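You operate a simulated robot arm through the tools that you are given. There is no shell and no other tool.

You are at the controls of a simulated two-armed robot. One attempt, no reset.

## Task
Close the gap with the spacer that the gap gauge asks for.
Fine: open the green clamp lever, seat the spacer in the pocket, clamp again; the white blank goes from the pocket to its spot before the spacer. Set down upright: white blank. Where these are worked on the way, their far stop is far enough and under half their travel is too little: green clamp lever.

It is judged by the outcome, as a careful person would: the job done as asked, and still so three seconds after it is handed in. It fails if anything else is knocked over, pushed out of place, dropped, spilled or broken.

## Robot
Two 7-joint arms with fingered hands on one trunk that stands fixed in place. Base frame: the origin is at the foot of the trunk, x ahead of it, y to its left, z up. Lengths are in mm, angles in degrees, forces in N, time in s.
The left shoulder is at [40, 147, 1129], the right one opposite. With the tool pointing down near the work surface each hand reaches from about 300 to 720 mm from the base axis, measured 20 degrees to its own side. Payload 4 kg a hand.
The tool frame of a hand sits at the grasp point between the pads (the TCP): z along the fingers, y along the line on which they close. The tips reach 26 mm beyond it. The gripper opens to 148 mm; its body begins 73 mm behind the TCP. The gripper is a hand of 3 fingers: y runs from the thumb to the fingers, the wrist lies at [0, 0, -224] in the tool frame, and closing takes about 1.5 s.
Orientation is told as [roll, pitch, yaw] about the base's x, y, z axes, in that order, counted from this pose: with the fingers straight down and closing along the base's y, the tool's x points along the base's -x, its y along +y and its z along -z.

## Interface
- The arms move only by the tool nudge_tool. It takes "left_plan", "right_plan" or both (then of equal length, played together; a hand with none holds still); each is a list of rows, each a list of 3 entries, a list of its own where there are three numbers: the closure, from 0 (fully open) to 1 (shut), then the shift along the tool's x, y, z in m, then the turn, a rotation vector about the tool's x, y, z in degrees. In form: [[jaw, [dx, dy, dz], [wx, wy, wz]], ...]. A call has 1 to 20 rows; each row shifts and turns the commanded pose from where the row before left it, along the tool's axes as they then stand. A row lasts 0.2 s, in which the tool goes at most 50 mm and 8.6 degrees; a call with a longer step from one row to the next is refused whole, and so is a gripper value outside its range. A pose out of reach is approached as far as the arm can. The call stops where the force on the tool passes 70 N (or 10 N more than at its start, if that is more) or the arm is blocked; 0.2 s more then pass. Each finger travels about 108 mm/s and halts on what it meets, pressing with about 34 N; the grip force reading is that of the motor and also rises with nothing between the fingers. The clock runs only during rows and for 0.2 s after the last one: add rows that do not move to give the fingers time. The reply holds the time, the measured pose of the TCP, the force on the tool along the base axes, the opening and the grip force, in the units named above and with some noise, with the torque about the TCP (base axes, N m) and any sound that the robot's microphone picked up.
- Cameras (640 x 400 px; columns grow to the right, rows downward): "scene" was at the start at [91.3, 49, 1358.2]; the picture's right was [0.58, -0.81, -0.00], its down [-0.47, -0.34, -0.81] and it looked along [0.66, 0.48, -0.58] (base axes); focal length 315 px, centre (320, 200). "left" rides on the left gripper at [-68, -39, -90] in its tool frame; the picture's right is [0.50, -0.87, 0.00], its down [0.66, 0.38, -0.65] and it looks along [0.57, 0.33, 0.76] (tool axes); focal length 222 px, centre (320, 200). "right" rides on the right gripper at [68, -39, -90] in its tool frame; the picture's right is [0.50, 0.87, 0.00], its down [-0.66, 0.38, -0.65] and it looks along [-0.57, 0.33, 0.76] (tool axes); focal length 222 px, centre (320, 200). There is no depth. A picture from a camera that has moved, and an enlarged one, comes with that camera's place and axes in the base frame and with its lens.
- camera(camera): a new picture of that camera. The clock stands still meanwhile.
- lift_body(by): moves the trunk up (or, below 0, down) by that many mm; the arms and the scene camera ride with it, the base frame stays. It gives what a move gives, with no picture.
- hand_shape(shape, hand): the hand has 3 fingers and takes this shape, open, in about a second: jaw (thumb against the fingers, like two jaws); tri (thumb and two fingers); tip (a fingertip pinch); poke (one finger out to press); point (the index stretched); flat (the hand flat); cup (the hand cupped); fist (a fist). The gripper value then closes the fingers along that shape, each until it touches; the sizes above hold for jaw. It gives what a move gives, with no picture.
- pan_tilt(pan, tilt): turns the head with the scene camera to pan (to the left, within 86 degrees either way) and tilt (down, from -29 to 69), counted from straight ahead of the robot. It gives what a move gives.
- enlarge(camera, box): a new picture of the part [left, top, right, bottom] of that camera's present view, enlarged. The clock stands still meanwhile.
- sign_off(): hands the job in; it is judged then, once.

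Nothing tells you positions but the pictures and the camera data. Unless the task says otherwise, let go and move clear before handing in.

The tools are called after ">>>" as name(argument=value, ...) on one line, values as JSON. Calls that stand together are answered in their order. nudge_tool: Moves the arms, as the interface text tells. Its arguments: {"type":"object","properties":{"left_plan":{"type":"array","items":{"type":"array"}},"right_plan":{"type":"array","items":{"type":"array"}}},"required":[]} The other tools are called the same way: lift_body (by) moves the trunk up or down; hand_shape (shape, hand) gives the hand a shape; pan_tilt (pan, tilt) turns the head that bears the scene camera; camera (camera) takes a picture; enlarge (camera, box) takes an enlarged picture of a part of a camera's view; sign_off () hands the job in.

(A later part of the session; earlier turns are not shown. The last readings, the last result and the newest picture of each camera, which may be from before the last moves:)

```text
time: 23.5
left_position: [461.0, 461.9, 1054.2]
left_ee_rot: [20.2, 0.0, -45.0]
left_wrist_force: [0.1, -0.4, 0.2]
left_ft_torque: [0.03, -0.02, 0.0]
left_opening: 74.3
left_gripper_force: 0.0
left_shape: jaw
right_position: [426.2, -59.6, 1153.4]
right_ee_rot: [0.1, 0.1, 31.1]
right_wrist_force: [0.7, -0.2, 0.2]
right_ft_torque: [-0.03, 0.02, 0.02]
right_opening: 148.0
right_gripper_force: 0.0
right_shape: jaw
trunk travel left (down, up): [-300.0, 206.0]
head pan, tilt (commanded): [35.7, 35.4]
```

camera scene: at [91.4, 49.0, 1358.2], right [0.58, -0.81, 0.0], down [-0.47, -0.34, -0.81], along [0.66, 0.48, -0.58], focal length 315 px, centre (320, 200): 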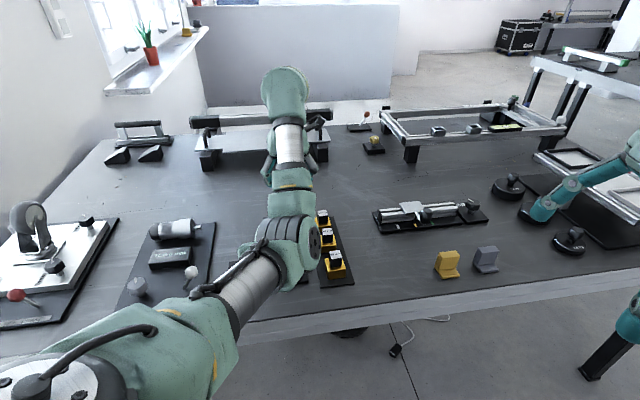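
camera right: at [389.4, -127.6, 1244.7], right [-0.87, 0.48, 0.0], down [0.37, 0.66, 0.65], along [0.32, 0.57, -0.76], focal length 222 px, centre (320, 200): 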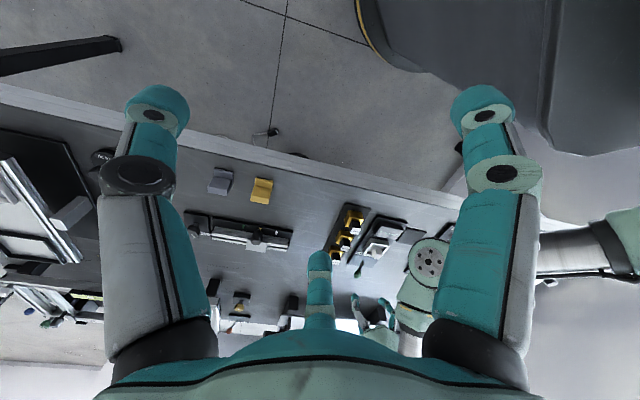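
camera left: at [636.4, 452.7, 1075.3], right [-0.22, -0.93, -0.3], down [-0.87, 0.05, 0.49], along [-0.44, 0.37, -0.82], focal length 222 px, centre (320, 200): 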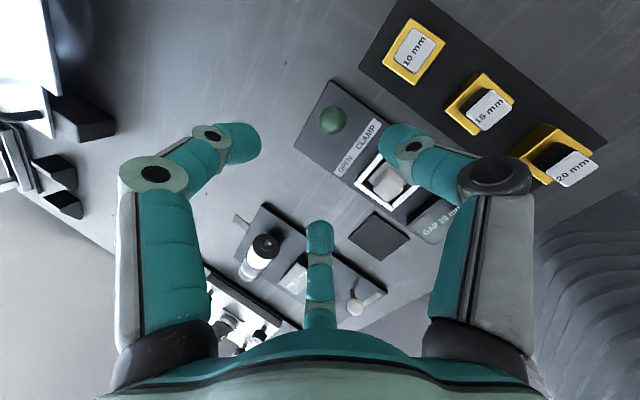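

>>> nudge_tool(left_plan=[[0.5, [-0.0124, 0.0194, 0.0292], [0, 0, 0]], [0.5, [-0.0124, 0.0194, 0.0292], [0, 0, 0]], [0.5, [-0.0124, 0.0194, 0.0292], [0, 0, 0]], [0.5, [-0.0124, 0.0194, 0.0292], [0, 0, 0]], [0.5, [-0.0124, 0.0194, 0.0292], [0, 0, 0]], [0.5, [0, 0, 0], [0, 0, 0]]])

>>> camera(camera="left")

>>> camera(camera="scene")

```text
time: 24.9
left_position: [604.1, 516.6, 949.9]
left_ee_rot: [20.1, 0.1, -45.1]
left_wrist_force: [-0.3, 0.6, 0.2]
left_ft_torque: [0.03, 0.01, 0.02]
left_opening: 74.2
left_gripper_force: 0.0
left_shape: jaw
right_position: [427.2, -60.7, 1154.0]
right_ee_rot: [0.1, 0.0, 31.1]
right_wrist_force: [0.2, 0.7, 0.2]
right_ft_torque: [0.02, -0.04, 0.03]
right_opening: 148.0
right_gripper_force: 0.0
right_shape: jaw
trunk travel left (down, up): [-300.0, 206.0]
head pan, tilt (commanded): [35.7, 35.4]
```

```text
taken
camera left: at [604.8, 420.7, 1020.9], right [-0.93, -0.22, -0.3], down [-0.37, 0.55, 0.75], along [0.0, 0.8, -0.6], focal length 222 px, centre (320, 200)
```

left: 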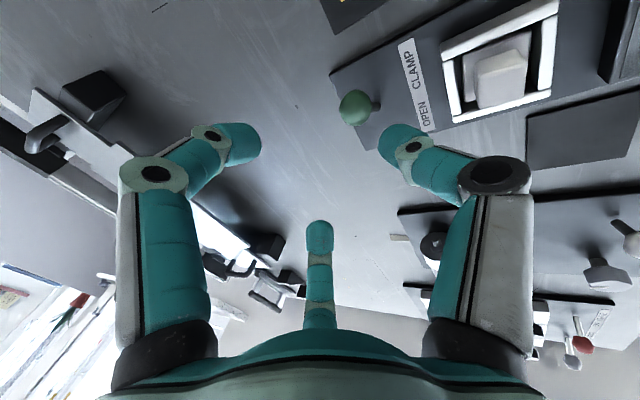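

```text
taken
camera scene: at [91.1, 48.1, 1358.2], right [0.58, -0.81, 0.0], down [-0.47, -0.34, -0.81], along [0.66, 0.48, -0.58], focal length 315 px, centre (320, 200)
```

scene: 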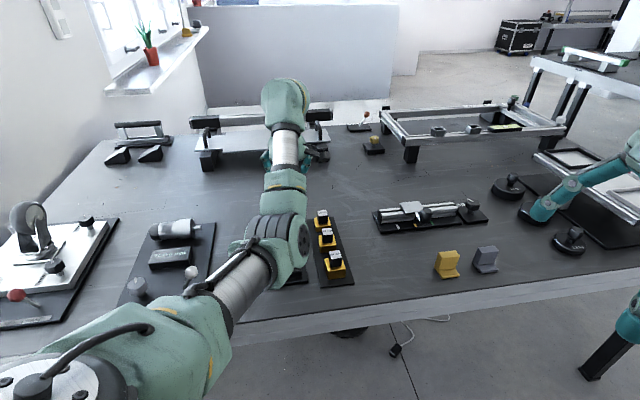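

The ball is confirmed at about (605.5, 517.5, 848), below the hand. I'll cut the tilt to 12° so the near thumb knuckle passes above the blank's knob, and check that the arm still reaches.

>>> nudge_tool(left_plan=[[0.5, [0, 0, 0], [8, 0, 0]], [0.5, [0, 0, 0], [0, 0, 0]]])

```text
time: 25.5
left_position: [603.5, 517.7, 949.2]
left_ee_rot: [12.1, -0.1, -45.0]
left_wrist_force: [-0.1, 0.0, 0.2]
left_ft_torque: [0.01, -0.03, 0.0]
left_opening: 74.2
left_gripper_force: 0.0
left_shape: jaw
right_position: [427.4, -59.9, 1153.1]
right_ee_rot: [0.1, 0.1, 31.0]
right_wrist_force: [0.8, -0.2, -0.4]
right_ft_torque: [0.01, 0.0, -0.01]
right_opening: 147.9
right_gripper_force: 0.0
right_shape: jaw
trunk travel left (down, up): [-300.0, 206.0]
head pan, tilt (commanded): [35.7, 35.4]
```

>>> nudge_tool(left_plan=[[0.5, [0, -0.004, 0.0238], [0, 0, 0]], [0.5, [0, -0.004, 0.0238], [0, 0, 0]], [0.5, [0, 0, 0], [0, 0, 0]]])

>>> camera(camera="left")

>>> enlarge(camera="right", box=[330, 230, 430, 340])

>>> enlarge(camera="scene", box=[240, 120, 350, 290])

```text
time: 26.3
left_position: [606.0, 518.9, 901.7]
left_ee_rot: [12.1, 0.0, -45.1]
left_wrist_force: [0.4, 0.1, 0.3]
left_ft_torque: [0.01, -0.01, 0.0]
left_opening: 74.2
left_gripper_force: 0.1
left_shape: jaw
right_position: [426.4, -61.1, 1153.8]
right_ee_rot: [0.0, 0.1, 31.0]
right_wrist_force: [-0.9, 0.3, -0.4]
right_ft_torque: [0.01, 0.0, 0.0]
right_opening: 148.1
right_gripper_force: 0.1
right_shape: jaw
trunk travel left (down, up): [-300.0, 206.0]
head pan, tilt (commanded): [35.7, 35.4]
```

```text
taken
camera left: at [614.2, 430.6, 981.0], right [-0.95, -0.25, -0.18], down [-0.3, 0.63, 0.72], along [-0.06, 0.74, -0.67], focal length 222 px, centre (320, 200)
```

left: 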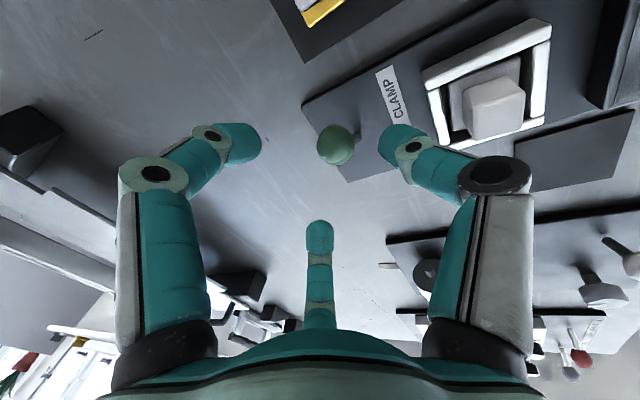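

```text
3.64 times, centred on (380, 285) of right
camera zoom: at [389.1, -127.7, 1244.7], right [-0.87, 0.48, 0.0], down [0.37, 0.66, 0.65], along [0.32, 0.57, -0.76], focal length 808 px, centre (102, -109)
```

zoom: 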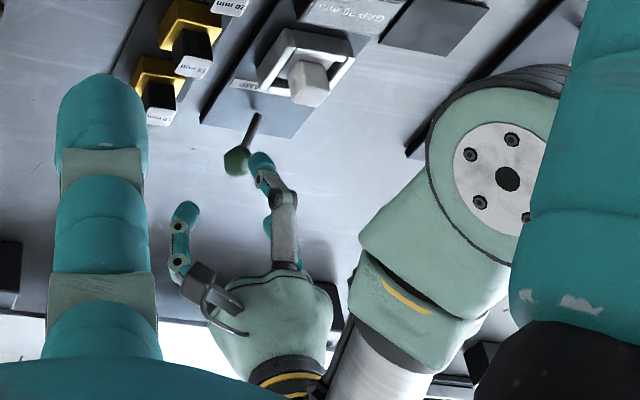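

```text
2.35 times, centred on (295, 205) of scene
camera zoom: at [91.1, 48.9, 1358.2], right [0.58, -0.81, 0.0], down [-0.47, -0.34, -0.81], along [0.66, 0.48, -0.58], focal length 742 px, centre (379, 188)
```

zoom: 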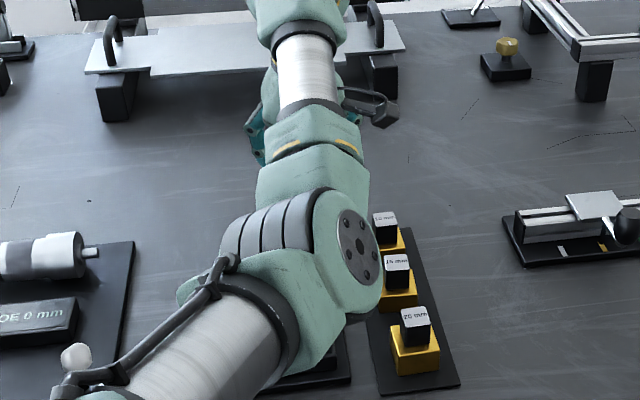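

Everything lines up. I'll descend so the cage surrounds the ball.

>>> nudge_tool(left_plan=[[0.5, [0, -0.0028, 0.016], [0, 0, 0]], [0.5, [0, -0.0028, 0.016], [0, 0, 0]], [0.5, [0, -0.0028, 0.016], [0, 0, 0]], [0.5, [0, 0, 0], [0, 0, 0]]])

>>> camera(camera="left")

>>> enlarge(camera="right", box=[330, 230, 430, 300])

```text
time: 27.3
left_position: [606.7, 521.0, 852.8]
left_ee_rot: [12.1, 0.0, -45.0]
left_wrist_force: [-0.7, 0.7, -0.3]
left_ft_torque: [-0.02, -0.02, 0.03]
left_opening: 74.1
left_gripper_force: 0.1
left_shape: jaw
right_position: [427.7, -59.5, 1152.9]
right_ee_rot: [0.1, 0.0, 30.9]
right_wrist_force: [-0.5, -0.4, -0.3]
right_ft_torque: [0.0, 0.02, 0.03]
right_opening: 147.9
right_gripper_force: 0.0
right_shape: jaw
trunk travel left (down, up): [-300.0, 206.0]
head pan, tilt (commanded): [35.7, 35.4]
```

```text
taken
camera left: at [614.9, 431.4, 932.7], right [-0.95, -0.24, -0.18], down [-0.3, 0.63, 0.72], along [-0.06, 0.74, -0.67], focal length 222 px, centre (320, 200)
```

left: 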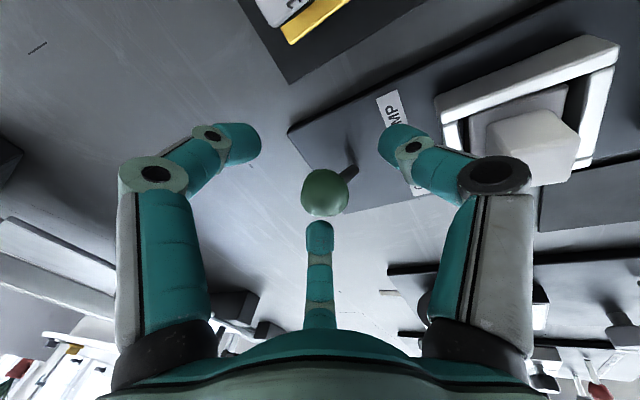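

```text
5.71 times, centred on (380, 265) of right
camera zoom: at [389.2, -127.6, 1244.7], right [-0.87, 0.48, 0.0], down [0.37, 0.66, 0.65], along [0.32, 0.57, -0.76], focal length 1269 px, centre (-23, -171)
```

zoom: 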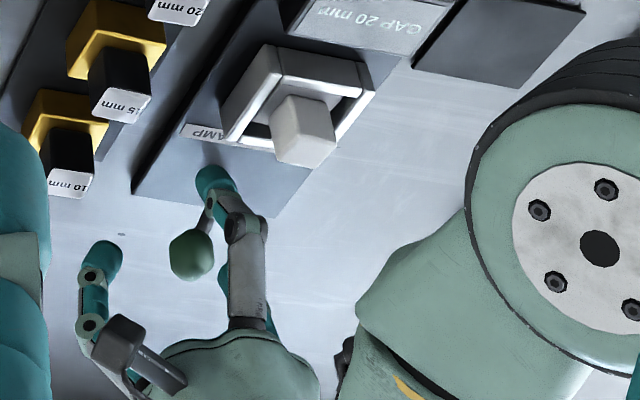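

The ball sits inside the cage. I'll close the cage a little and sweep the lever toward OPEN (board-left).

>>> nudge_tool(left_plan=[[0.7, [0, 0, 0], [0, 0, 0]], [0.7, [0, 0, 0], [0, 0, 0]], [0.7, [0, 0, 0], [0, 0, 0]], [0.7, [0.011, 0, 0], [0, 0, 0]], [0.7, [0.011, 0, 0], [0, 0, 0]], [0.7, [0.011, 0, 0], [0, 0, 0]], [0.7, [0.011, 0, 0], [0, 0, 0]], [0.7, [0.011, 0, 0], [0, 0, 0]], [0.7, [0, 0, 0], [0, 0, 0]]])

>>> camera(camera="left")

>>> enlarge(camera="right", box=[330, 230, 430, 300])

```text
time: 29.3
left_position: [567.7, 561.3, 853.1]
left_ee_rot: [12.2, 0.0, -45.1]
left_wrist_force: [0.7, -0.1, 0.0]
left_ft_torque: [0.01, -0.01, -0.03]
left_opening: 44.8
left_gripper_force: 0.1
left_shape: jaw
right_position: [426.7, -59.9, 1155.2]
right_ee_rot: [0.1, 0.1, 30.9]
right_wrist_force: [-0.1, 0.8, 0.5]
right_ft_torque: [-0.01, 0.0, -0.01]
right_opening: 147.8
right_gripper_force: 0.1
right_shape: jaw
trunk travel left (down, up): [-300.0, 206.0]
head pan, tilt (commanded): [35.7, 35.4]
```

```text
taken
camera left: at [576.0, 471.1, 932.9], right [-0.95, -0.25, -0.18], down [-0.3, 0.63, 0.72], along [-0.06, 0.74, -0.67], focal length 222 px, centre (320, 200)
```

left: 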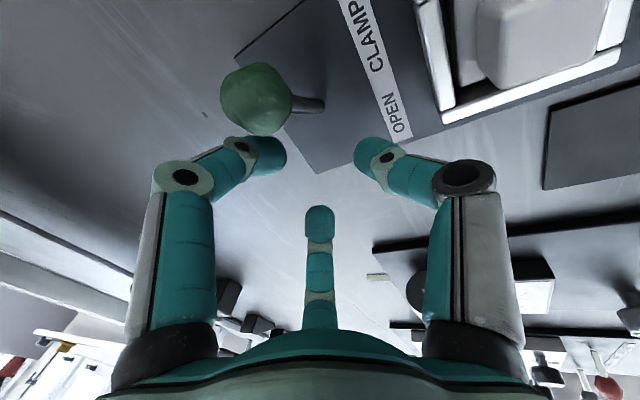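

```text
5.71 times, centred on (380, 265) of right
camera zoom: at [389.4, -127.7, 1244.6], right [-0.87, 0.48, 0.0], down [0.37, 0.66, 0.65], along [0.32, 0.57, -0.76], focal length 1269 px, centre (-23, -171)
```

zoom: 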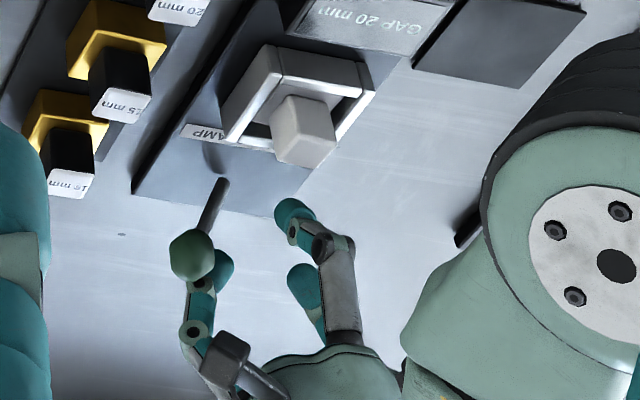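

The ball slipped out between two fingers without moving the lever. I'll raise the hand, spin it 30° about its own axis so one finger sits squarely behind the ball, and close tighter this time.

>>> nudge_tool(left_plan=[[0.7, [0, 0, -0.02], [0, 0, 0]], [0.7, [0, 0, -0.02], [0, 0, 0]], [0.7, [0, 0, -0.02], [0, 0, 0]], [0.5, [0, 0, 0], [0, 0, 7.5]], [0.5, [0, 0, 0], [0, 0, 7.5]], [0.5, [0, 0, 0], [0, 0, 7.5]], [0.5, [0, 0, 0], [0, 0, 7.5]], [0.5, [-0.0226, 0.0183, 0.001], [0, 0, 0]], [0.5, [-0.0226, 0.0183, 0.001], [0, 0, 0]], [0.5, [0, 0, 0], [0, 0, 0]]])

>>> camera(camera="left")

```text
time: 31.5
left_position: [604.3, 517.1, 910.2]
left_ee_rot: [10.5, 6.0, -74.3]
left_wrist_force: [-0.8, -0.5, 0.1]
left_ft_torque: [0.01, -0.02, -0.03]
left_opening: 73.4
left_gripper_force: 0.0
left_shape: jaw
right_position: [426.9, -60.8, 1153.5]
right_ee_rot: [0.2, 0.1, 31.0]
right_wrist_force: [0.4, 0.0, 0.0]
right_ft_torque: [0.0, -0.03, 0.0]
right_opening: 147.9
right_gripper_force: 0.0
right_shape: jaw
trunk travel left (down, up): [-300.0, 206.0]
head pan, tilt (commanded): [35.7, 35.4]
```

```text
taken
camera left: at [574.3, 428.6, 985.4], right [-0.96, 0.27, -0.1], down [0.09, 0.62, 0.78], along [0.27, 0.73, -0.62], focal length 222 px, centre (320, 200)
```

left: 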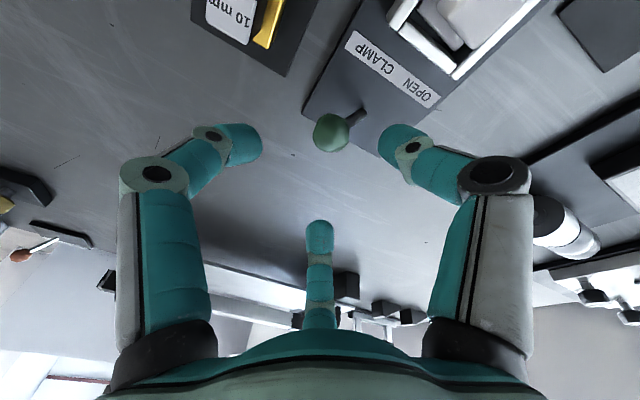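

>>> nudge_tool(left_plan=[[0.5, [-0.0013, -0.0021, 0.0143], [0, 0, 0]], [0.5, [-0.0013, -0.0021, 0.0143], [0, 0, 0]], [0.5, [-0.0013, -0.0021, 0.0143], [0, 0, 0]], [0.5, [-0.0013, -0.0021, 0.0143], [0, 0, 0]], [0.5, [0, 0, 0], [0, 0, 0]]])

>>> camera(camera="left")

>>> enlarge(camera="right", box=[330, 230, 430, 300])

```text
time: 32.7
left_position: [608.6, 517.9, 852.9]
left_ee_rot: [10.5, 6.0, -74.3]
left_wrist_force: [0.0, -0.8, 0.1]
left_ft_torque: [0.03, -0.01, -0.02]
left_opening: 73.4
left_gripper_force: 0.0
left_shape: jaw
right_position: [425.9, -61.1, 1155.0]
right_ee_rot: [0.1, 0.1, 31.0]
right_wrist_force: [0.1, 0.4, -0.5]
right_ft_torque: [-0.05, 0.06, 0.0]
right_opening: 147.7
right_gripper_force: 0.0
right_shape: jaw
trunk travel left (down, up): [-300.0, 206.0]
head pan, tilt (commanded): [35.7, 35.4]
```

```text
taken
camera left: at [576.7, 429.5, 927.6], right [-0.96, 0.27, -0.1], down [0.09, 0.62, 0.78], along [0.27, 0.73, -0.62], focal length 222 px, centre (320, 200)
```

left: 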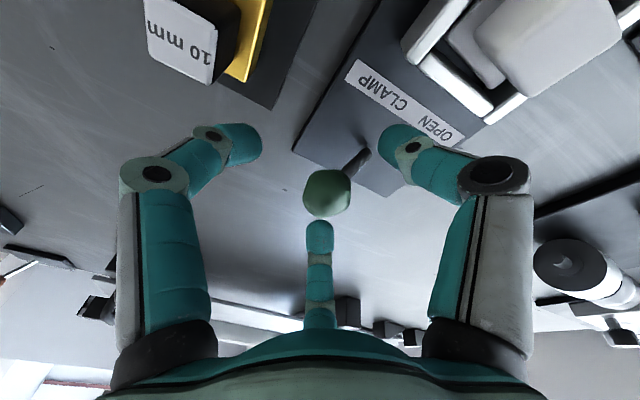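

```text
5.71 times, centred on (380, 265) of right
camera zoom: at [389.2, -127.7, 1244.7], right [-0.87, 0.48, 0.0], down [0.37, 0.66, 0.65], along [0.32, 0.57, -0.76], focal length 1269 px, centre (-23, -171)
```

zoom: 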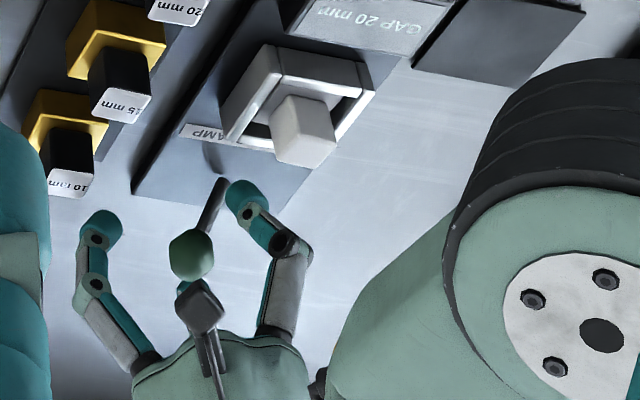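

The ball is centred between the fingers now. I'll close until they're snug around it and check before pushing.

>>> nudge_tool(left_plan=[[0.8, [0, 0, 0], [0, 0, 0]], [0.8, [0, 0, 0], [0, 0, 0]], [0.8, [0, 0, 0], [0, 0, 0]], [0.8, [0, 0, 0], [0, 0, 0]]])

>>> camera(camera="left")

>>> enlarge(camera="right", box=[330, 240, 390, 290])

```text
time: 33.7
left_position: [607.6, 518.0, 853.4]
left_ee_rot: [10.6, 5.9, -74.4]
left_wrist_force: [-2.5, -1.1, -0.2]
left_ft_torque: [-0.02, 0.07, 0.03]
left_opening: 30.8
left_gripper_force: 0.1
left_shape: jaw
right_position: [426.1, -61.2, 1154.2]
right_ee_rot: [0.1, 0.1, 31.0]
right_wrist_force: [-0.2, -0.1, 0.9]
right_ft_torque: [0.02, 0.0, 0.02]
right_opening: 148.2
right_gripper_force: 0.0
right_shape: jaw
trunk travel left (down, up): [-300.0, 206.0]
head pan, tilt (commanded): [35.7, 35.4]
```

```text
taken
camera left: at [576.5, 429.5, 927.9], right [-0.96, 0.27, -0.1], down [0.09, 0.62, 0.78], along [0.27, 0.74, -0.62], focal length 222 px, centre (320, 200)
```

left: 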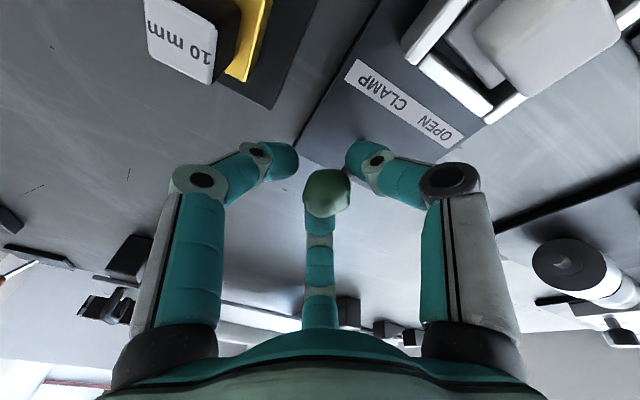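

```text
8.00 times, centred on (360, 265) of right
camera zoom: at [389.0, -127.8, 1244.8], right [-0.87, 0.48, 0.0], down [0.37, 0.66, 0.65], along [0.32, 0.57, -0.76], focal length 1777 px, centre (0, -320)
```

zoom: 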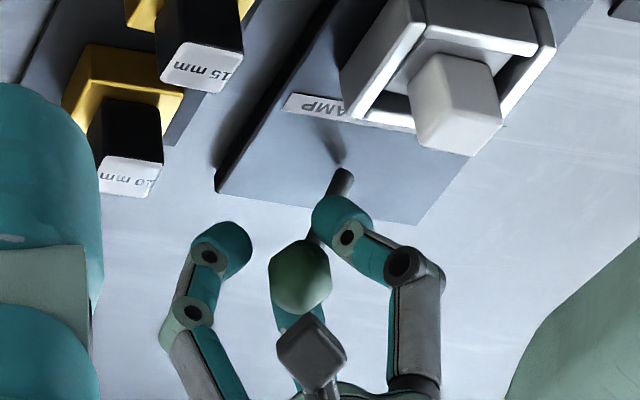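

The fingertips close around the rod just below the ball, so it is captured. I'll push toward OPEN.

>>> nudge_tool(left_plan=[[0.8, [0.0095, -0.0055, 0], [0, 0, 0]], [0.8, [0.0095, -0.0055, 0], [0, 0, 0]], [0.8, [0.0095, -0.0055, 0], [0, 0, 0]], [0.8, [0.0095, -0.0055, 0], [0, 0, 0]], [0.8, [0, 0, 0], [0, 0, 0]]])

>>> camera(camera="left")

>>> enlarge(camera="right", box=[330, 230, 430, 300])

```text
time: 34.9
left_position: [577.3, 549.3, 853.0]
left_ee_rot: [10.5, 6.1, -74.4]
left_wrist_force: [-2.4, -0.2, -1.3]
left_ft_torque: [0.01, 0.03, 0.01]
left_opening: 30.6
left_gripper_force: 0.0
left_shape: jaw
right_position: [427.7, -61.1, 1153.0]
right_ee_rot: [0.2, 0.0, 31.0]
right_wrist_force: [0.3, -0.3, -0.3]
right_ft_torque: [0.0, 0.01, -0.05]
right_opening: 147.8
right_gripper_force: 0.2
right_shape: jaw
trunk travel left (down, up): [-300.0, 206.0]
head pan, tilt (commanded): [35.7, 35.4]
```

```text
taken
camera left: at [544.7, 461.3, 927.6], right [-0.96, 0.27, -0.1], down [0.09, 0.62, 0.78], along [0.27, 0.74, -0.62], focal length 222 px, centre (320, 200)
```

left: 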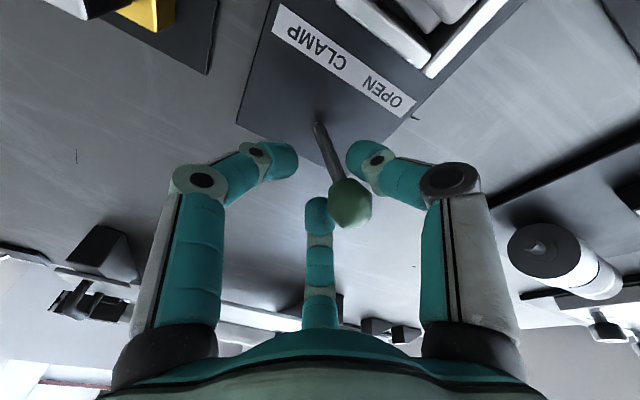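

```text
5.71 times, centred on (380, 265) of right
camera zoom: at [389.2, -127.8, 1244.7], right [-0.87, 0.48, 0.0], down [0.37, 0.66, 0.65], along [0.32, 0.57, -0.76], focal length 1269 px, centre (-23, -171)
```

zoom: 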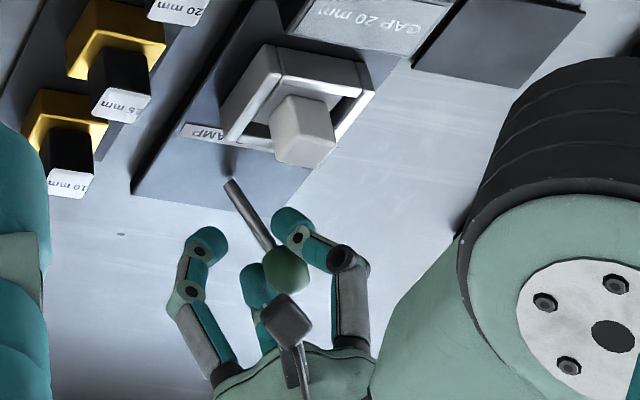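

The lever swung over and now leans left, with the ball at about board b≈3. I'll follow through to make sure it is at its stop.

>>> nudge_tool(left_plan=[[0.8, [0.0069, -0.004, 0], [0, 0, 0]], [0.8, [0.0069, -0.004, 0], [0, 0, 0]], [0.8, [0.0069, -0.004, 0], [0, 0, 0]], [0.8, [0, 0, 0], [0, 0, 0]]])

>>> enlarge(camera="left", box=[220, 80, 460, 260])

>>> enlarge(camera="right", box=[330, 230, 430, 300])

```text
time: 35.9
left_position: [561.0, 565.4, 853.9]
left_ee_rot: [10.5, 6.0, -74.5]
left_wrist_force: [1.6, -1.9, 1.2]
left_ft_torque: [-0.06, -0.02, -0.01]
left_opening: 30.5
left_gripper_force: 0.0
left_shape: jaw
right_position: [427.7, -60.1, 1153.8]
right_ee_rot: [0.2, 0.1, 31.0]
right_wrist_force: [0.3, 0.3, -0.8]
right_ft_torque: [0.01, 0.02, -0.03]
right_opening: 147.9
right_gripper_force: 0.0
right_shape: jaw
trunk travel left (down, up): [-300.0, 206.0]
head pan, tilt (commanded): [35.7, 35.4]
```

```text
2.22 times, centred on (340, 170) of left
camera zoom: at [529.1, 477.2, 928.1], right [-0.96, 0.27, -0.11], down [0.09, 0.62, 0.78], along [0.27, 0.73, -0.62], focal length 494 px, centre (276, 267)
```

zoom: 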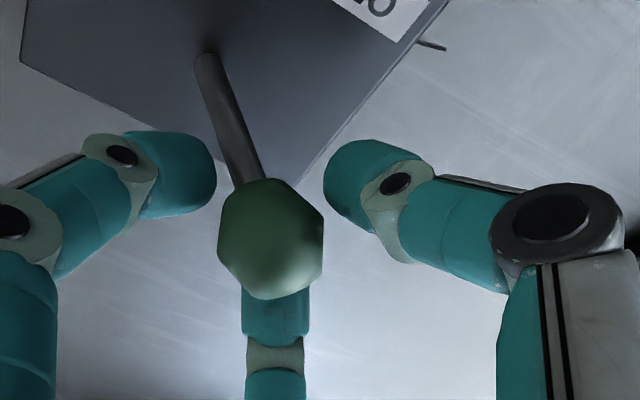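

```text
5.71 times, centred on (380, 265) of right
camera zoom: at [389.5, -128.1, 1244.6], right [-0.87, 0.49, 0.0], down [0.37, 0.66, 0.65], along [0.32, 0.57, -0.76], focal length 1269 px, centre (-23, -171)
```

zoom: 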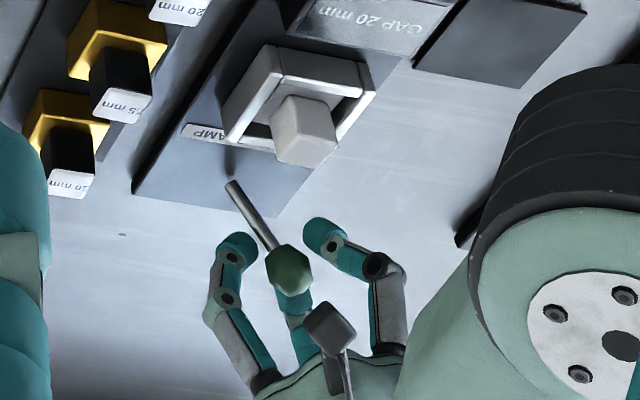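

>>> nudge_tool(left_plan=[[0.8, [0.0035, -0.002, 0], [0, 0, 0]], [0.8, [0.0035, -0.002, 0], [0, 0, 0]], [0.8, [0.0035, -0.002, 0], [0, 0, 0]], [0.8, [0, 0, 0], [0, 0, 0]]])

>>> enlarge(camera="left", box=[220, 80, 460, 260])

>>> enlarge(camera="right", box=[330, 230, 430, 300])

```text
time: 36.9
left_position: [552.3, 572.7, 854.5]
left_ee_rot: [10.5, 6.0, -74.4]
left_wrist_force: [6.5, -5.8, 5.5]
left_ft_torque: [-0.24, -0.29, -0.05]
left_opening: 33.0
left_gripper_force: 0.0
left_shape: jaw
right_position: [428.3, -62.0, 1153.1]
right_ee_rot: [0.1, 0.0, 31.0]
right_wrist_force: [-0.1, -0.9, -0.8]
right_ft_torque: [-0.01, 0.02, 0.0]
right_opening: 148.0
right_gripper_force: 0.1
right_shape: jaw
trunk travel left (down, up): [-300.0, 206.0]
head pan, tilt (commanded): [35.7, 35.4]
```

```text
2.22 times, centred on (340, 170) of left
camera zoom: at [520.9, 484.5, 928.9], right [-0.96, 0.27, -0.11], down [0.09, 0.62, 0.78], along [0.27, 0.73, -0.62], focal length 494 px, centre (276, 267)
```

zoom: 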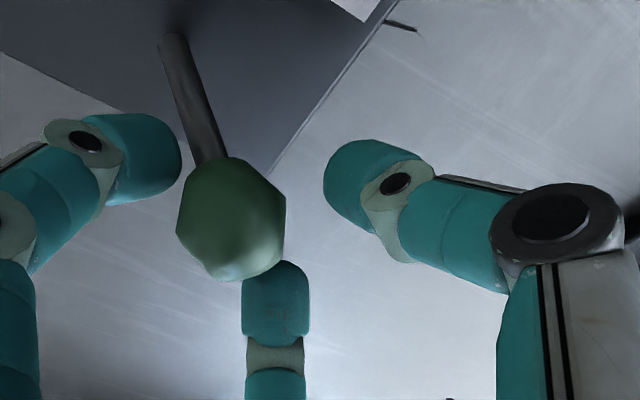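

```text
5.71 times, centred on (380, 265) of right
camera zoom: at [389.5, -129.3, 1244.5], right [-0.87, 0.49, 0.0], down [0.37, 0.66, 0.65], along [0.32, 0.57, -0.76], focal length 1269 px, centre (-23, -171)
```

zoom: 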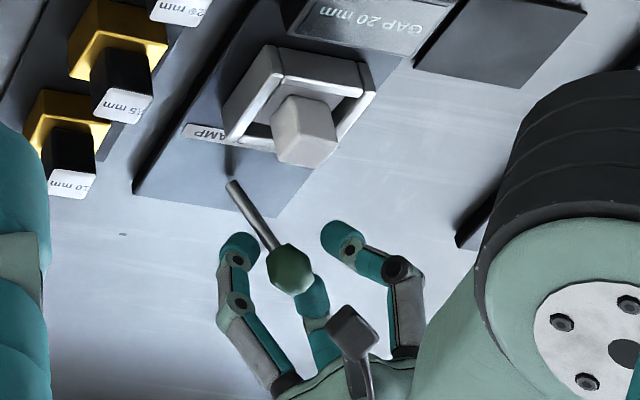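

The lever holds at its stop under about 10 N, with the ball steady at (562.6, 561, 848), so it is open. I'll release and back away upward.

>>> nudge_tool(left_plan=[[0.7, [-0.006, 0.0035, 0], [0, 0, 0]], [0.45, [0, 0, 0], [0, 0, 0]], [0.45, [0, 0, 0], [0, 0, 0]], [0.45, [0, 0, 0], [0, 0, 0]], [0.45, [0.0008, 0.0013, -0.025], [0, 0, 0]], [0.45, [0.0008, 0.0013, -0.025], [0, 0, 0]], [0.45, [0.0008, 0.0013, -0.025], [0, 0, 0]], [0.45, [0.0008, 0.0013, -0.025], [0, 0, 0]], [0.45, [0, 0, 0], [0, 0, 0]]])

>>> camera(camera="left")

>>> enlarge(camera="right", box=[330, 230, 430, 300])

```text
time: 38.9
left_position: [547.7, 559.0, 951.5]
left_ee_rot: [10.4, 6.0, -74.5]
left_wrist_force: [0.1, -0.2, -0.4]
left_ft_torque: [0.0, -0.04, 0.03]
left_opening: 80.6
left_gripper_force: 0.1
left_shape: jaw
right_position: [427.6, -60.0, 1152.7]
right_ee_rot: [0.1, 0.0, 31.0]
right_wrist_force: [-0.2, 1.0, -0.4]
right_ft_torque: [-0.03, -0.01, -0.01]
right_opening: 148.0
right_gripper_force: 0.0
right_shape: jaw
trunk travel left (down, up): [-300.0, 206.0]
head pan, tilt (commanded): [35.7, 35.4]
```

```text
taken
camera left: at [514.6, 470.9, 1026.8], right [-0.96, 0.27, -0.1], down [0.09, 0.62, 0.78], along [0.27, 0.73, -0.62], focal length 222 px, centre (320, 200)
```

left: 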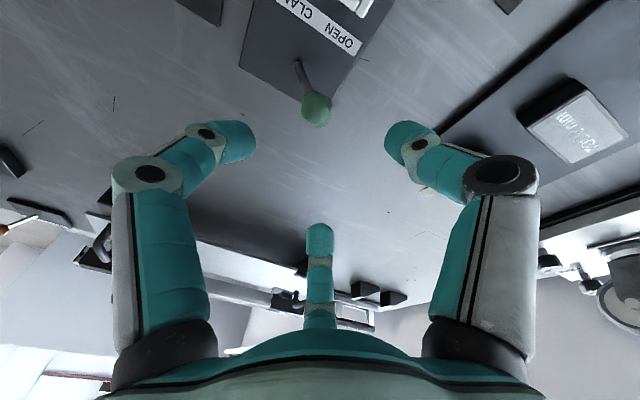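

```text
5.71 times, centred on (380, 265) of right
camera zoom: at [389.5, -127.3, 1244.6], right [-0.87, 0.48, 0.0], down [0.37, 0.66, 0.65], along [0.32, 0.57, -0.76], focal length 1269 px, centre (-23, -171)
```

zoom: 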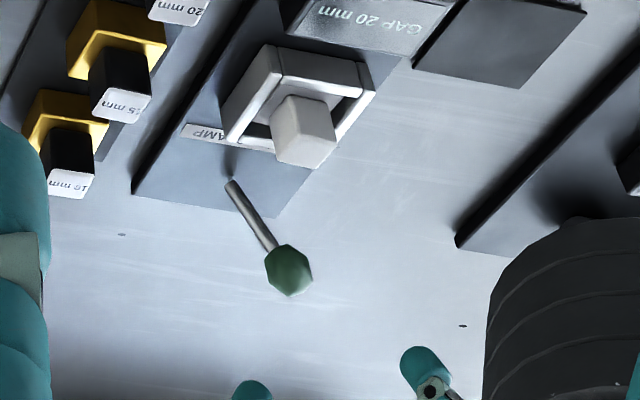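

The lever is confirmed open. Next I'll straighten the hand to vertical at yaw -45 and bring it over the blank's knob at about (513.5, 467).

>>> nudge_tool(left_plan=[[0.45, [0, 0, 0], [0, 0, -7.5]], [0.45, [0, 0, 0], [0, 0, -7.5]], [0.45, [0, 0, 0], [0, 0, -7.5]], [0.45, [0, 0, 0], [0, 0, -7.5]], [0.45, [0, 0, 0], [6, 0, 0]], [0.45, [0, 0, 0], [6, 0, 0]], [0.45, [0, 0, 0], [0, 0, 0]]])

```text
time: 40.5
left_position: [546.1, 560.1, 952.4]
left_ee_rot: [0.1, -0.1, -44.9]
left_wrist_force: [-0.2, -0.4, 0.5]
left_ft_torque: [0.0, 0.03, 0.0]
left_opening: 80.8
left_gripper_force: 0.0
left_shape: jaw
right_position: [427.1, -60.3, 1154.2]
right_ee_rot: [0.1, 0.0, 31.1]
right_wrist_force: [-0.4, 0.0, -0.4]
right_ft_torque: [0.01, 0.0, 0.0]
right_opening: 147.8
right_gripper_force: 0.1
right_shape: jaw
trunk travel left (down, up): [-300.0, 206.0]
head pan, tilt (commanded): [35.7, 35.4]
```

>>> nudge_tool(left_plan=[[0.45, [-0.014, -0.0296, 0.007], [0, 0, 0]], [0.45, [-0.014, -0.0296, 0.007], [0, 0, 0]], [0.45, [-0.014, -0.0296, 0.007], [0, 0, 0]], [0.45, [0, 0, 0], [0, 0, 0]]])

>>> camera(camera="left")

>>> camera(camera="scene")

>>> enlarge(camera="right", box=[320, 190, 480, 320])

```text
time: 41.5
left_position: [511.9, 467.8, 930.2]
left_ee_rot: [0.1, 0.0, -45.0]
left_wrist_force: [1.0, -0.6, 0.2]
left_ft_torque: [0.02, 0.02, 0.01]
left_opening: 81.0
left_gripper_force: 0.0
left_shape: jaw
right_position: [427.2, -61.5, 1155.2]
right_ee_rot: [0.1, 0.1, 31.0]
right_wrist_force: [-0.1, 0.6, 0.6]
right_ft_torque: [0.01, -0.01, -0.02]
right_opening: 147.8
right_gripper_force: 0.1
right_shape: jaw
trunk travel left (down, up): [-300.0, 206.0]
head pan, tilt (commanded): [35.7, 35.4]
```

```text
taken
camera left: at [532.7, 391.2, 1020.1], right [-0.97, -0.26, 0.0], down [-0.2, 0.73, 0.65], along [-0.17, 0.63, -0.76], focal length 222 px, centre (320, 200)
```

left: 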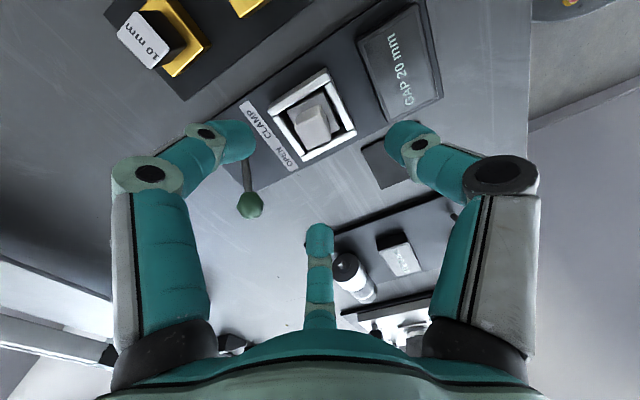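

```text
taken
camera scene: at [91.4, 49.4, 1358.2], right [0.58, -0.81, 0.0], down [-0.47, -0.34, -0.81], along [0.66, 0.48, -0.58], focal length 315 px, centre (320, 200)
```

scene: 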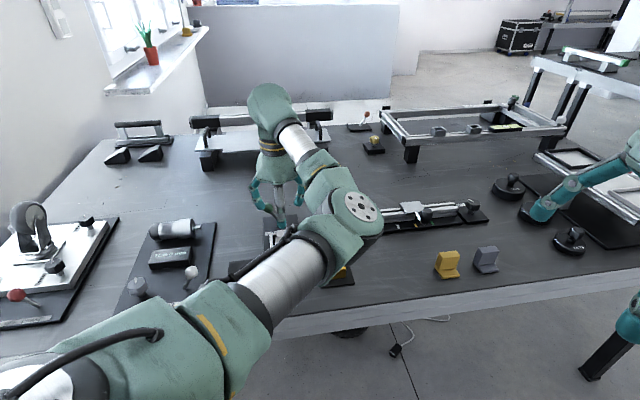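

```text
3.08 times, centred on (400, 255) of right
camera zoom: at [389.4, -127.1, 1244.7], right [-0.87, 0.48, 0.0], down [0.37, 0.66, 0.65], along [0.32, 0.57, -0.76], focal length 684 px, centre (74, 31)
```

zoom: 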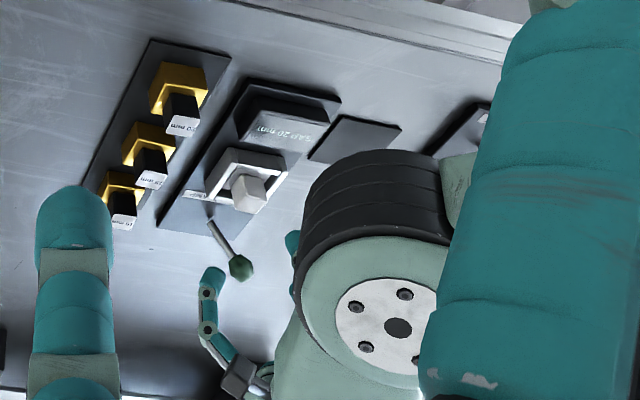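

>>> enlarge(camera="left", box=[250, 50, 380, 180])

```text
3.08 times, centred on (315, 115) of left
camera zoom: at [532.7, 391.2, 1020.1], right [-0.97, -0.26, 0.0], down [-0.2, 0.73, 0.65], along [-0.17, 0.63, -0.76], focal length 684 px, centre (335, 462)
```

zoom: 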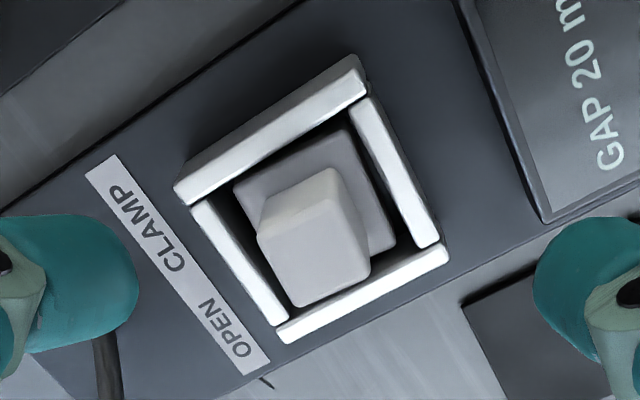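

>>> enlarge(camera="left", box=[285, 75, 345, 125])

```text
8.00 times, centred on (315, 100) of left
camera zoom: at [532.7, 391.2, 1020.1], right [-0.97, -0.26, 0.0], down [-0.2, 0.73, 0.65], along [-0.17, 0.63, -0.76], focal length 1777 px, centre (360, 1000)
```

zoom: 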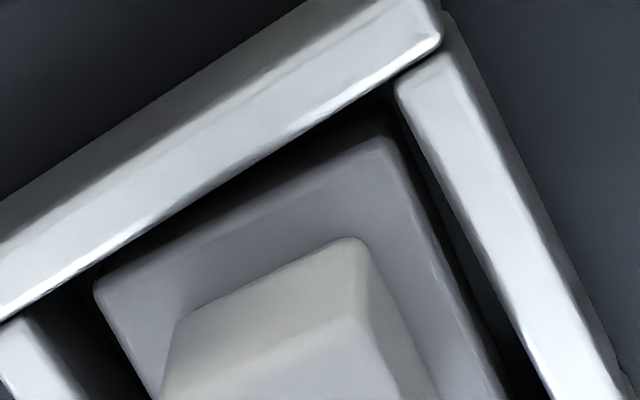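

>>> enlarge(camera="left", box=[280, 80, 360, 160])

```text
5.00 times, centred on (320, 120) of left
camera zoom: at [532.7, 391.2, 1020.1], right [-0.97, -0.26, 0.0], down [-0.2, 0.73, 0.65], along [-0.17, 0.63, -0.76], focal length 1111 px, centre (320, 600)
```

zoom: 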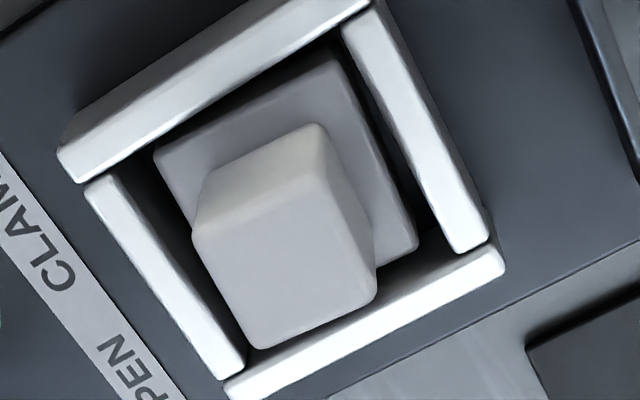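

The close view puts the pocket at about 48×48 mm inside, centred near (517, 471), with the blank's knob at (517.6, 470) and turned about 4°. I'll align over it, narrow the fingers a little and descend in two stages.

>>> nudge_tool(left_plan=[[0.6, [-0.0012, 0.0056, 0], [0, 0, 4]], [0.6, [0, 0, 0.02], [0, 0, 0]], [0.6, [0, 0, 0.02], [0, 0, 0]], [0.6, [0, 0, 0.015], [0, 0, 0]], [0.6, [0, 0, 0], [0, 0, 0]]])

>>> enlarge(camera="left", box=[220, 80, 420, 220])

>>> enlarge(camera="right", box=[340, 210, 440, 290])

```text
time: 42.7
left_position: [518.4, 469.1, 875.9]
left_ee_rot: [0.2, -0.1, -48.9]
left_wrist_force: [0.7, 1.0, -0.1]
left_ft_torque: [0.03, -0.01, -0.03]
left_opening: 59.5
left_gripper_force: 0.0
left_shape: jaw
right_position: [426.4, -60.6, 1154.7]
right_ee_rot: [0.2, 0.1, 31.1]
right_wrist_force: [0.5, -0.4, 0.3]
right_ft_torque: [0.01, 0.02, -0.03]
right_opening: 147.9
right_gripper_force: 0.1
right_shape: jaw
trunk travel left (down, up): [-300.0, 206.0]
head pan, tilt (commanded): [35.7, 35.4]
```

```text
2.86 times, centred on (320, 150) of left
camera zoom: at [533.4, 392.6, 966.4], right [-0.98, -0.19, 0.0], down [-0.15, 0.74, 0.65], along [-0.12, 0.64, -0.76], focal length 635 px, centre (320, 343)
```

zoom: 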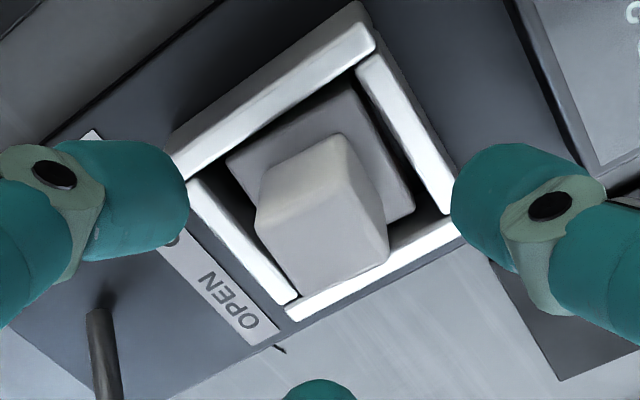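

```text
5.00 times, centred on (390, 250) of right
camera zoom: at [389.3, -127.8, 1244.7], right [-0.87, 0.48, 0.0], down [0.37, 0.66, 0.65], along [0.32, 0.57, -0.76], focal length 1111 px, centre (-30, -50)
```

zoom: 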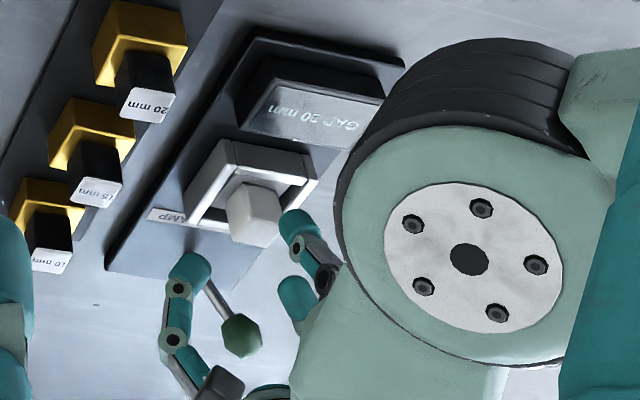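

The knob is centred under the TCP. I'll lower the last 30 mm and close on it.

>>> nudge_tool(left_plan=[[0.6, [0, 0, 0.015], [0, 0, 0]], [0.6, [0, 0, 0.015], [0, 0, 0]], [0.6, [0, 0, 0], [0, 0, 0]]])

>>> enlarge(camera="left", box=[200, 80, 440, 240])

>>> enlarge(camera="right", box=[340, 210, 440, 290])

```text
time: 43.5
left_position: [516.9, 470.5, 846.4]
left_ee_rot: [0.1, 0.0, -49.0]
left_wrist_force: [-0.5, -0.4, -0.6]
left_ft_torque: [0.01, -0.02, 0.02]
left_opening: 59.5
left_gripper_force: 0.0
left_shape: jaw
right_position: [427.1, -62.2, 1153.8]
right_ee_rot: [0.1, -0.1, 31.0]
right_wrist_force: [0.4, -0.5, -0.8]
right_ft_torque: [-0.01, -0.01, -0.02]
right_opening: 147.8
right_gripper_force: 0.1
right_shape: jaw
trunk travel left (down, up): [-300.0, 206.0]
head pan, tilt (commanded): [35.7, 35.4]
```

```text
2.50 times, centred on (320, 160) of left
camera zoom: at [533.2, 392.7, 936.4], right [-0.98, -0.19, 0.0], down [-0.15, 0.74, 0.66], along [-0.12, 0.64, -0.76], focal length 555 px, centre (320, 300)
```

zoom: 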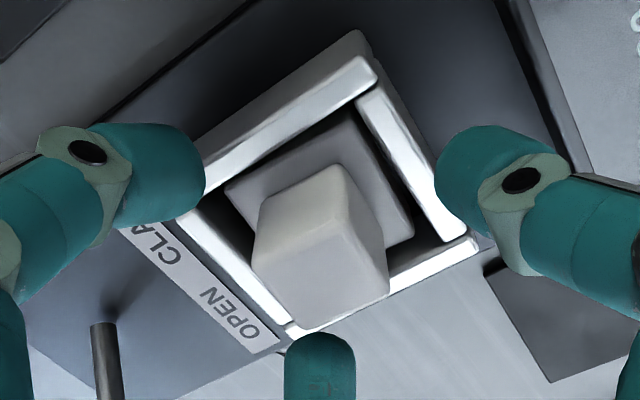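

```text
5.00 times, centred on (390, 250) of right
camera zoom: at [389.2, -127.8, 1244.7], right [-0.87, 0.48, 0.0], down [0.37, 0.66, 0.65], along [0.32, 0.57, -0.76], focal length 1111 px, centre (-30, -50)
```

zoom: 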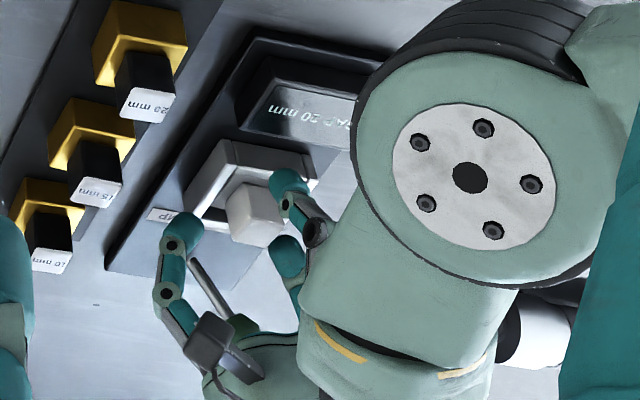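

>>> enlarge(camera="left", box=[280, 130, 370, 220])

```text
4.44 times, centred on (325, 175) of left
camera zoom: at [533.2, 392.7, 936.4], right [-0.98, -0.19, 0.0], down [-0.15, 0.74, 0.66], along [-0.12, 0.64, -0.76], focal length 987 px, centre (298, 311)
```

zoom: 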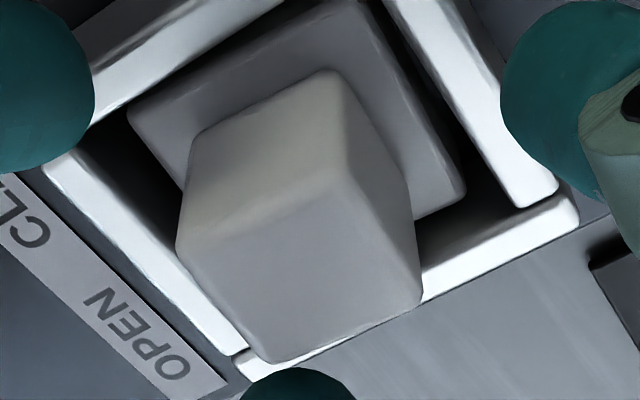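

The knob centre (517.6, 469.5) matches the TCP, so I'll close the grip.

>>> nudge_tool(left_plan=[[0.75, [0, 0, 0], [0, 0, 1.5]], [0.85, [0, 0, 0], [0, 0, 0]], [1, [0, 0, 0], [0, 0, 0]], [1, [0, 0, 0], [0, 0, 0]], [1, [0, 0, 0], [0, 0, 0]], [1, [0, 0, 0], [0, 0, 0]], [1, [0, 0, 0], [0, 0, 0]], [1, [0, 0, 0], [0, 0, 0]]])

>>> camera(camera="left")

>>> enlarge(camera="right", box=[340, 210, 440, 290])

```text
time: 45.3
left_position: [517.5, 471.0, 845.8]
left_ee_rot: [0.1, 0.1, -50.6]
left_wrist_force: [-1.2, 1.1, -0.9]
left_ft_torque: [0.03, 0.03, 0.0]
left_opening: 22.5
left_gripper_force: 33.8
left_shape: jaw
right_position: [427.3, -60.0, 1154.2]
right_ee_rot: [0.1, 0.0, 31.0]
right_wrist_force: [0.4, 0.0, 0.0]
right_ft_torque: [0.01, -0.01, 0.04]
right_opening: 147.9
right_gripper_force: 0.1
right_shape: jaw
trunk travel left (down, up): [-300.0, 206.0]
head pan, tilt (commanded): [35.7, 35.4]
```

```text
taken
camera left: at [531.3, 392.7, 936.4], right [-0.99, -0.17, 0.0], down [-0.13, 0.75, 0.65], along [-0.11, 0.65, -0.76], focal length 222 px, centre (320, 200)
```

left: 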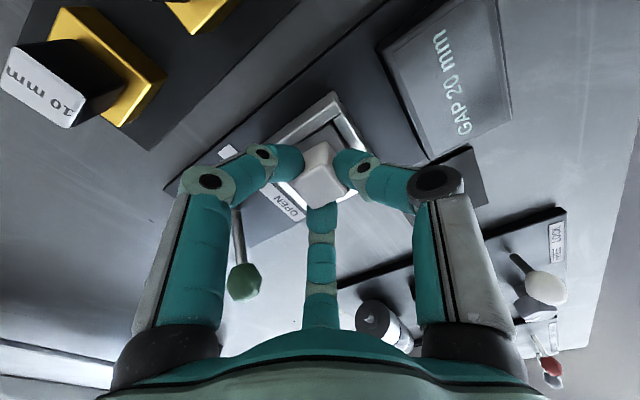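

```text
5.00 times, centred on (390, 250) of right
camera zoom: at [389.3, -127.5, 1244.7], right [-0.87, 0.48, 0.0], down [0.37, 0.66, 0.65], along [0.32, 0.57, -0.76], focal length 1111 px, centre (-30, -50)
```

zoom: 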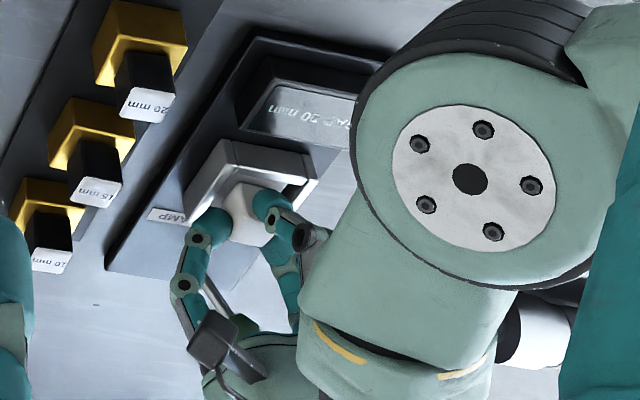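

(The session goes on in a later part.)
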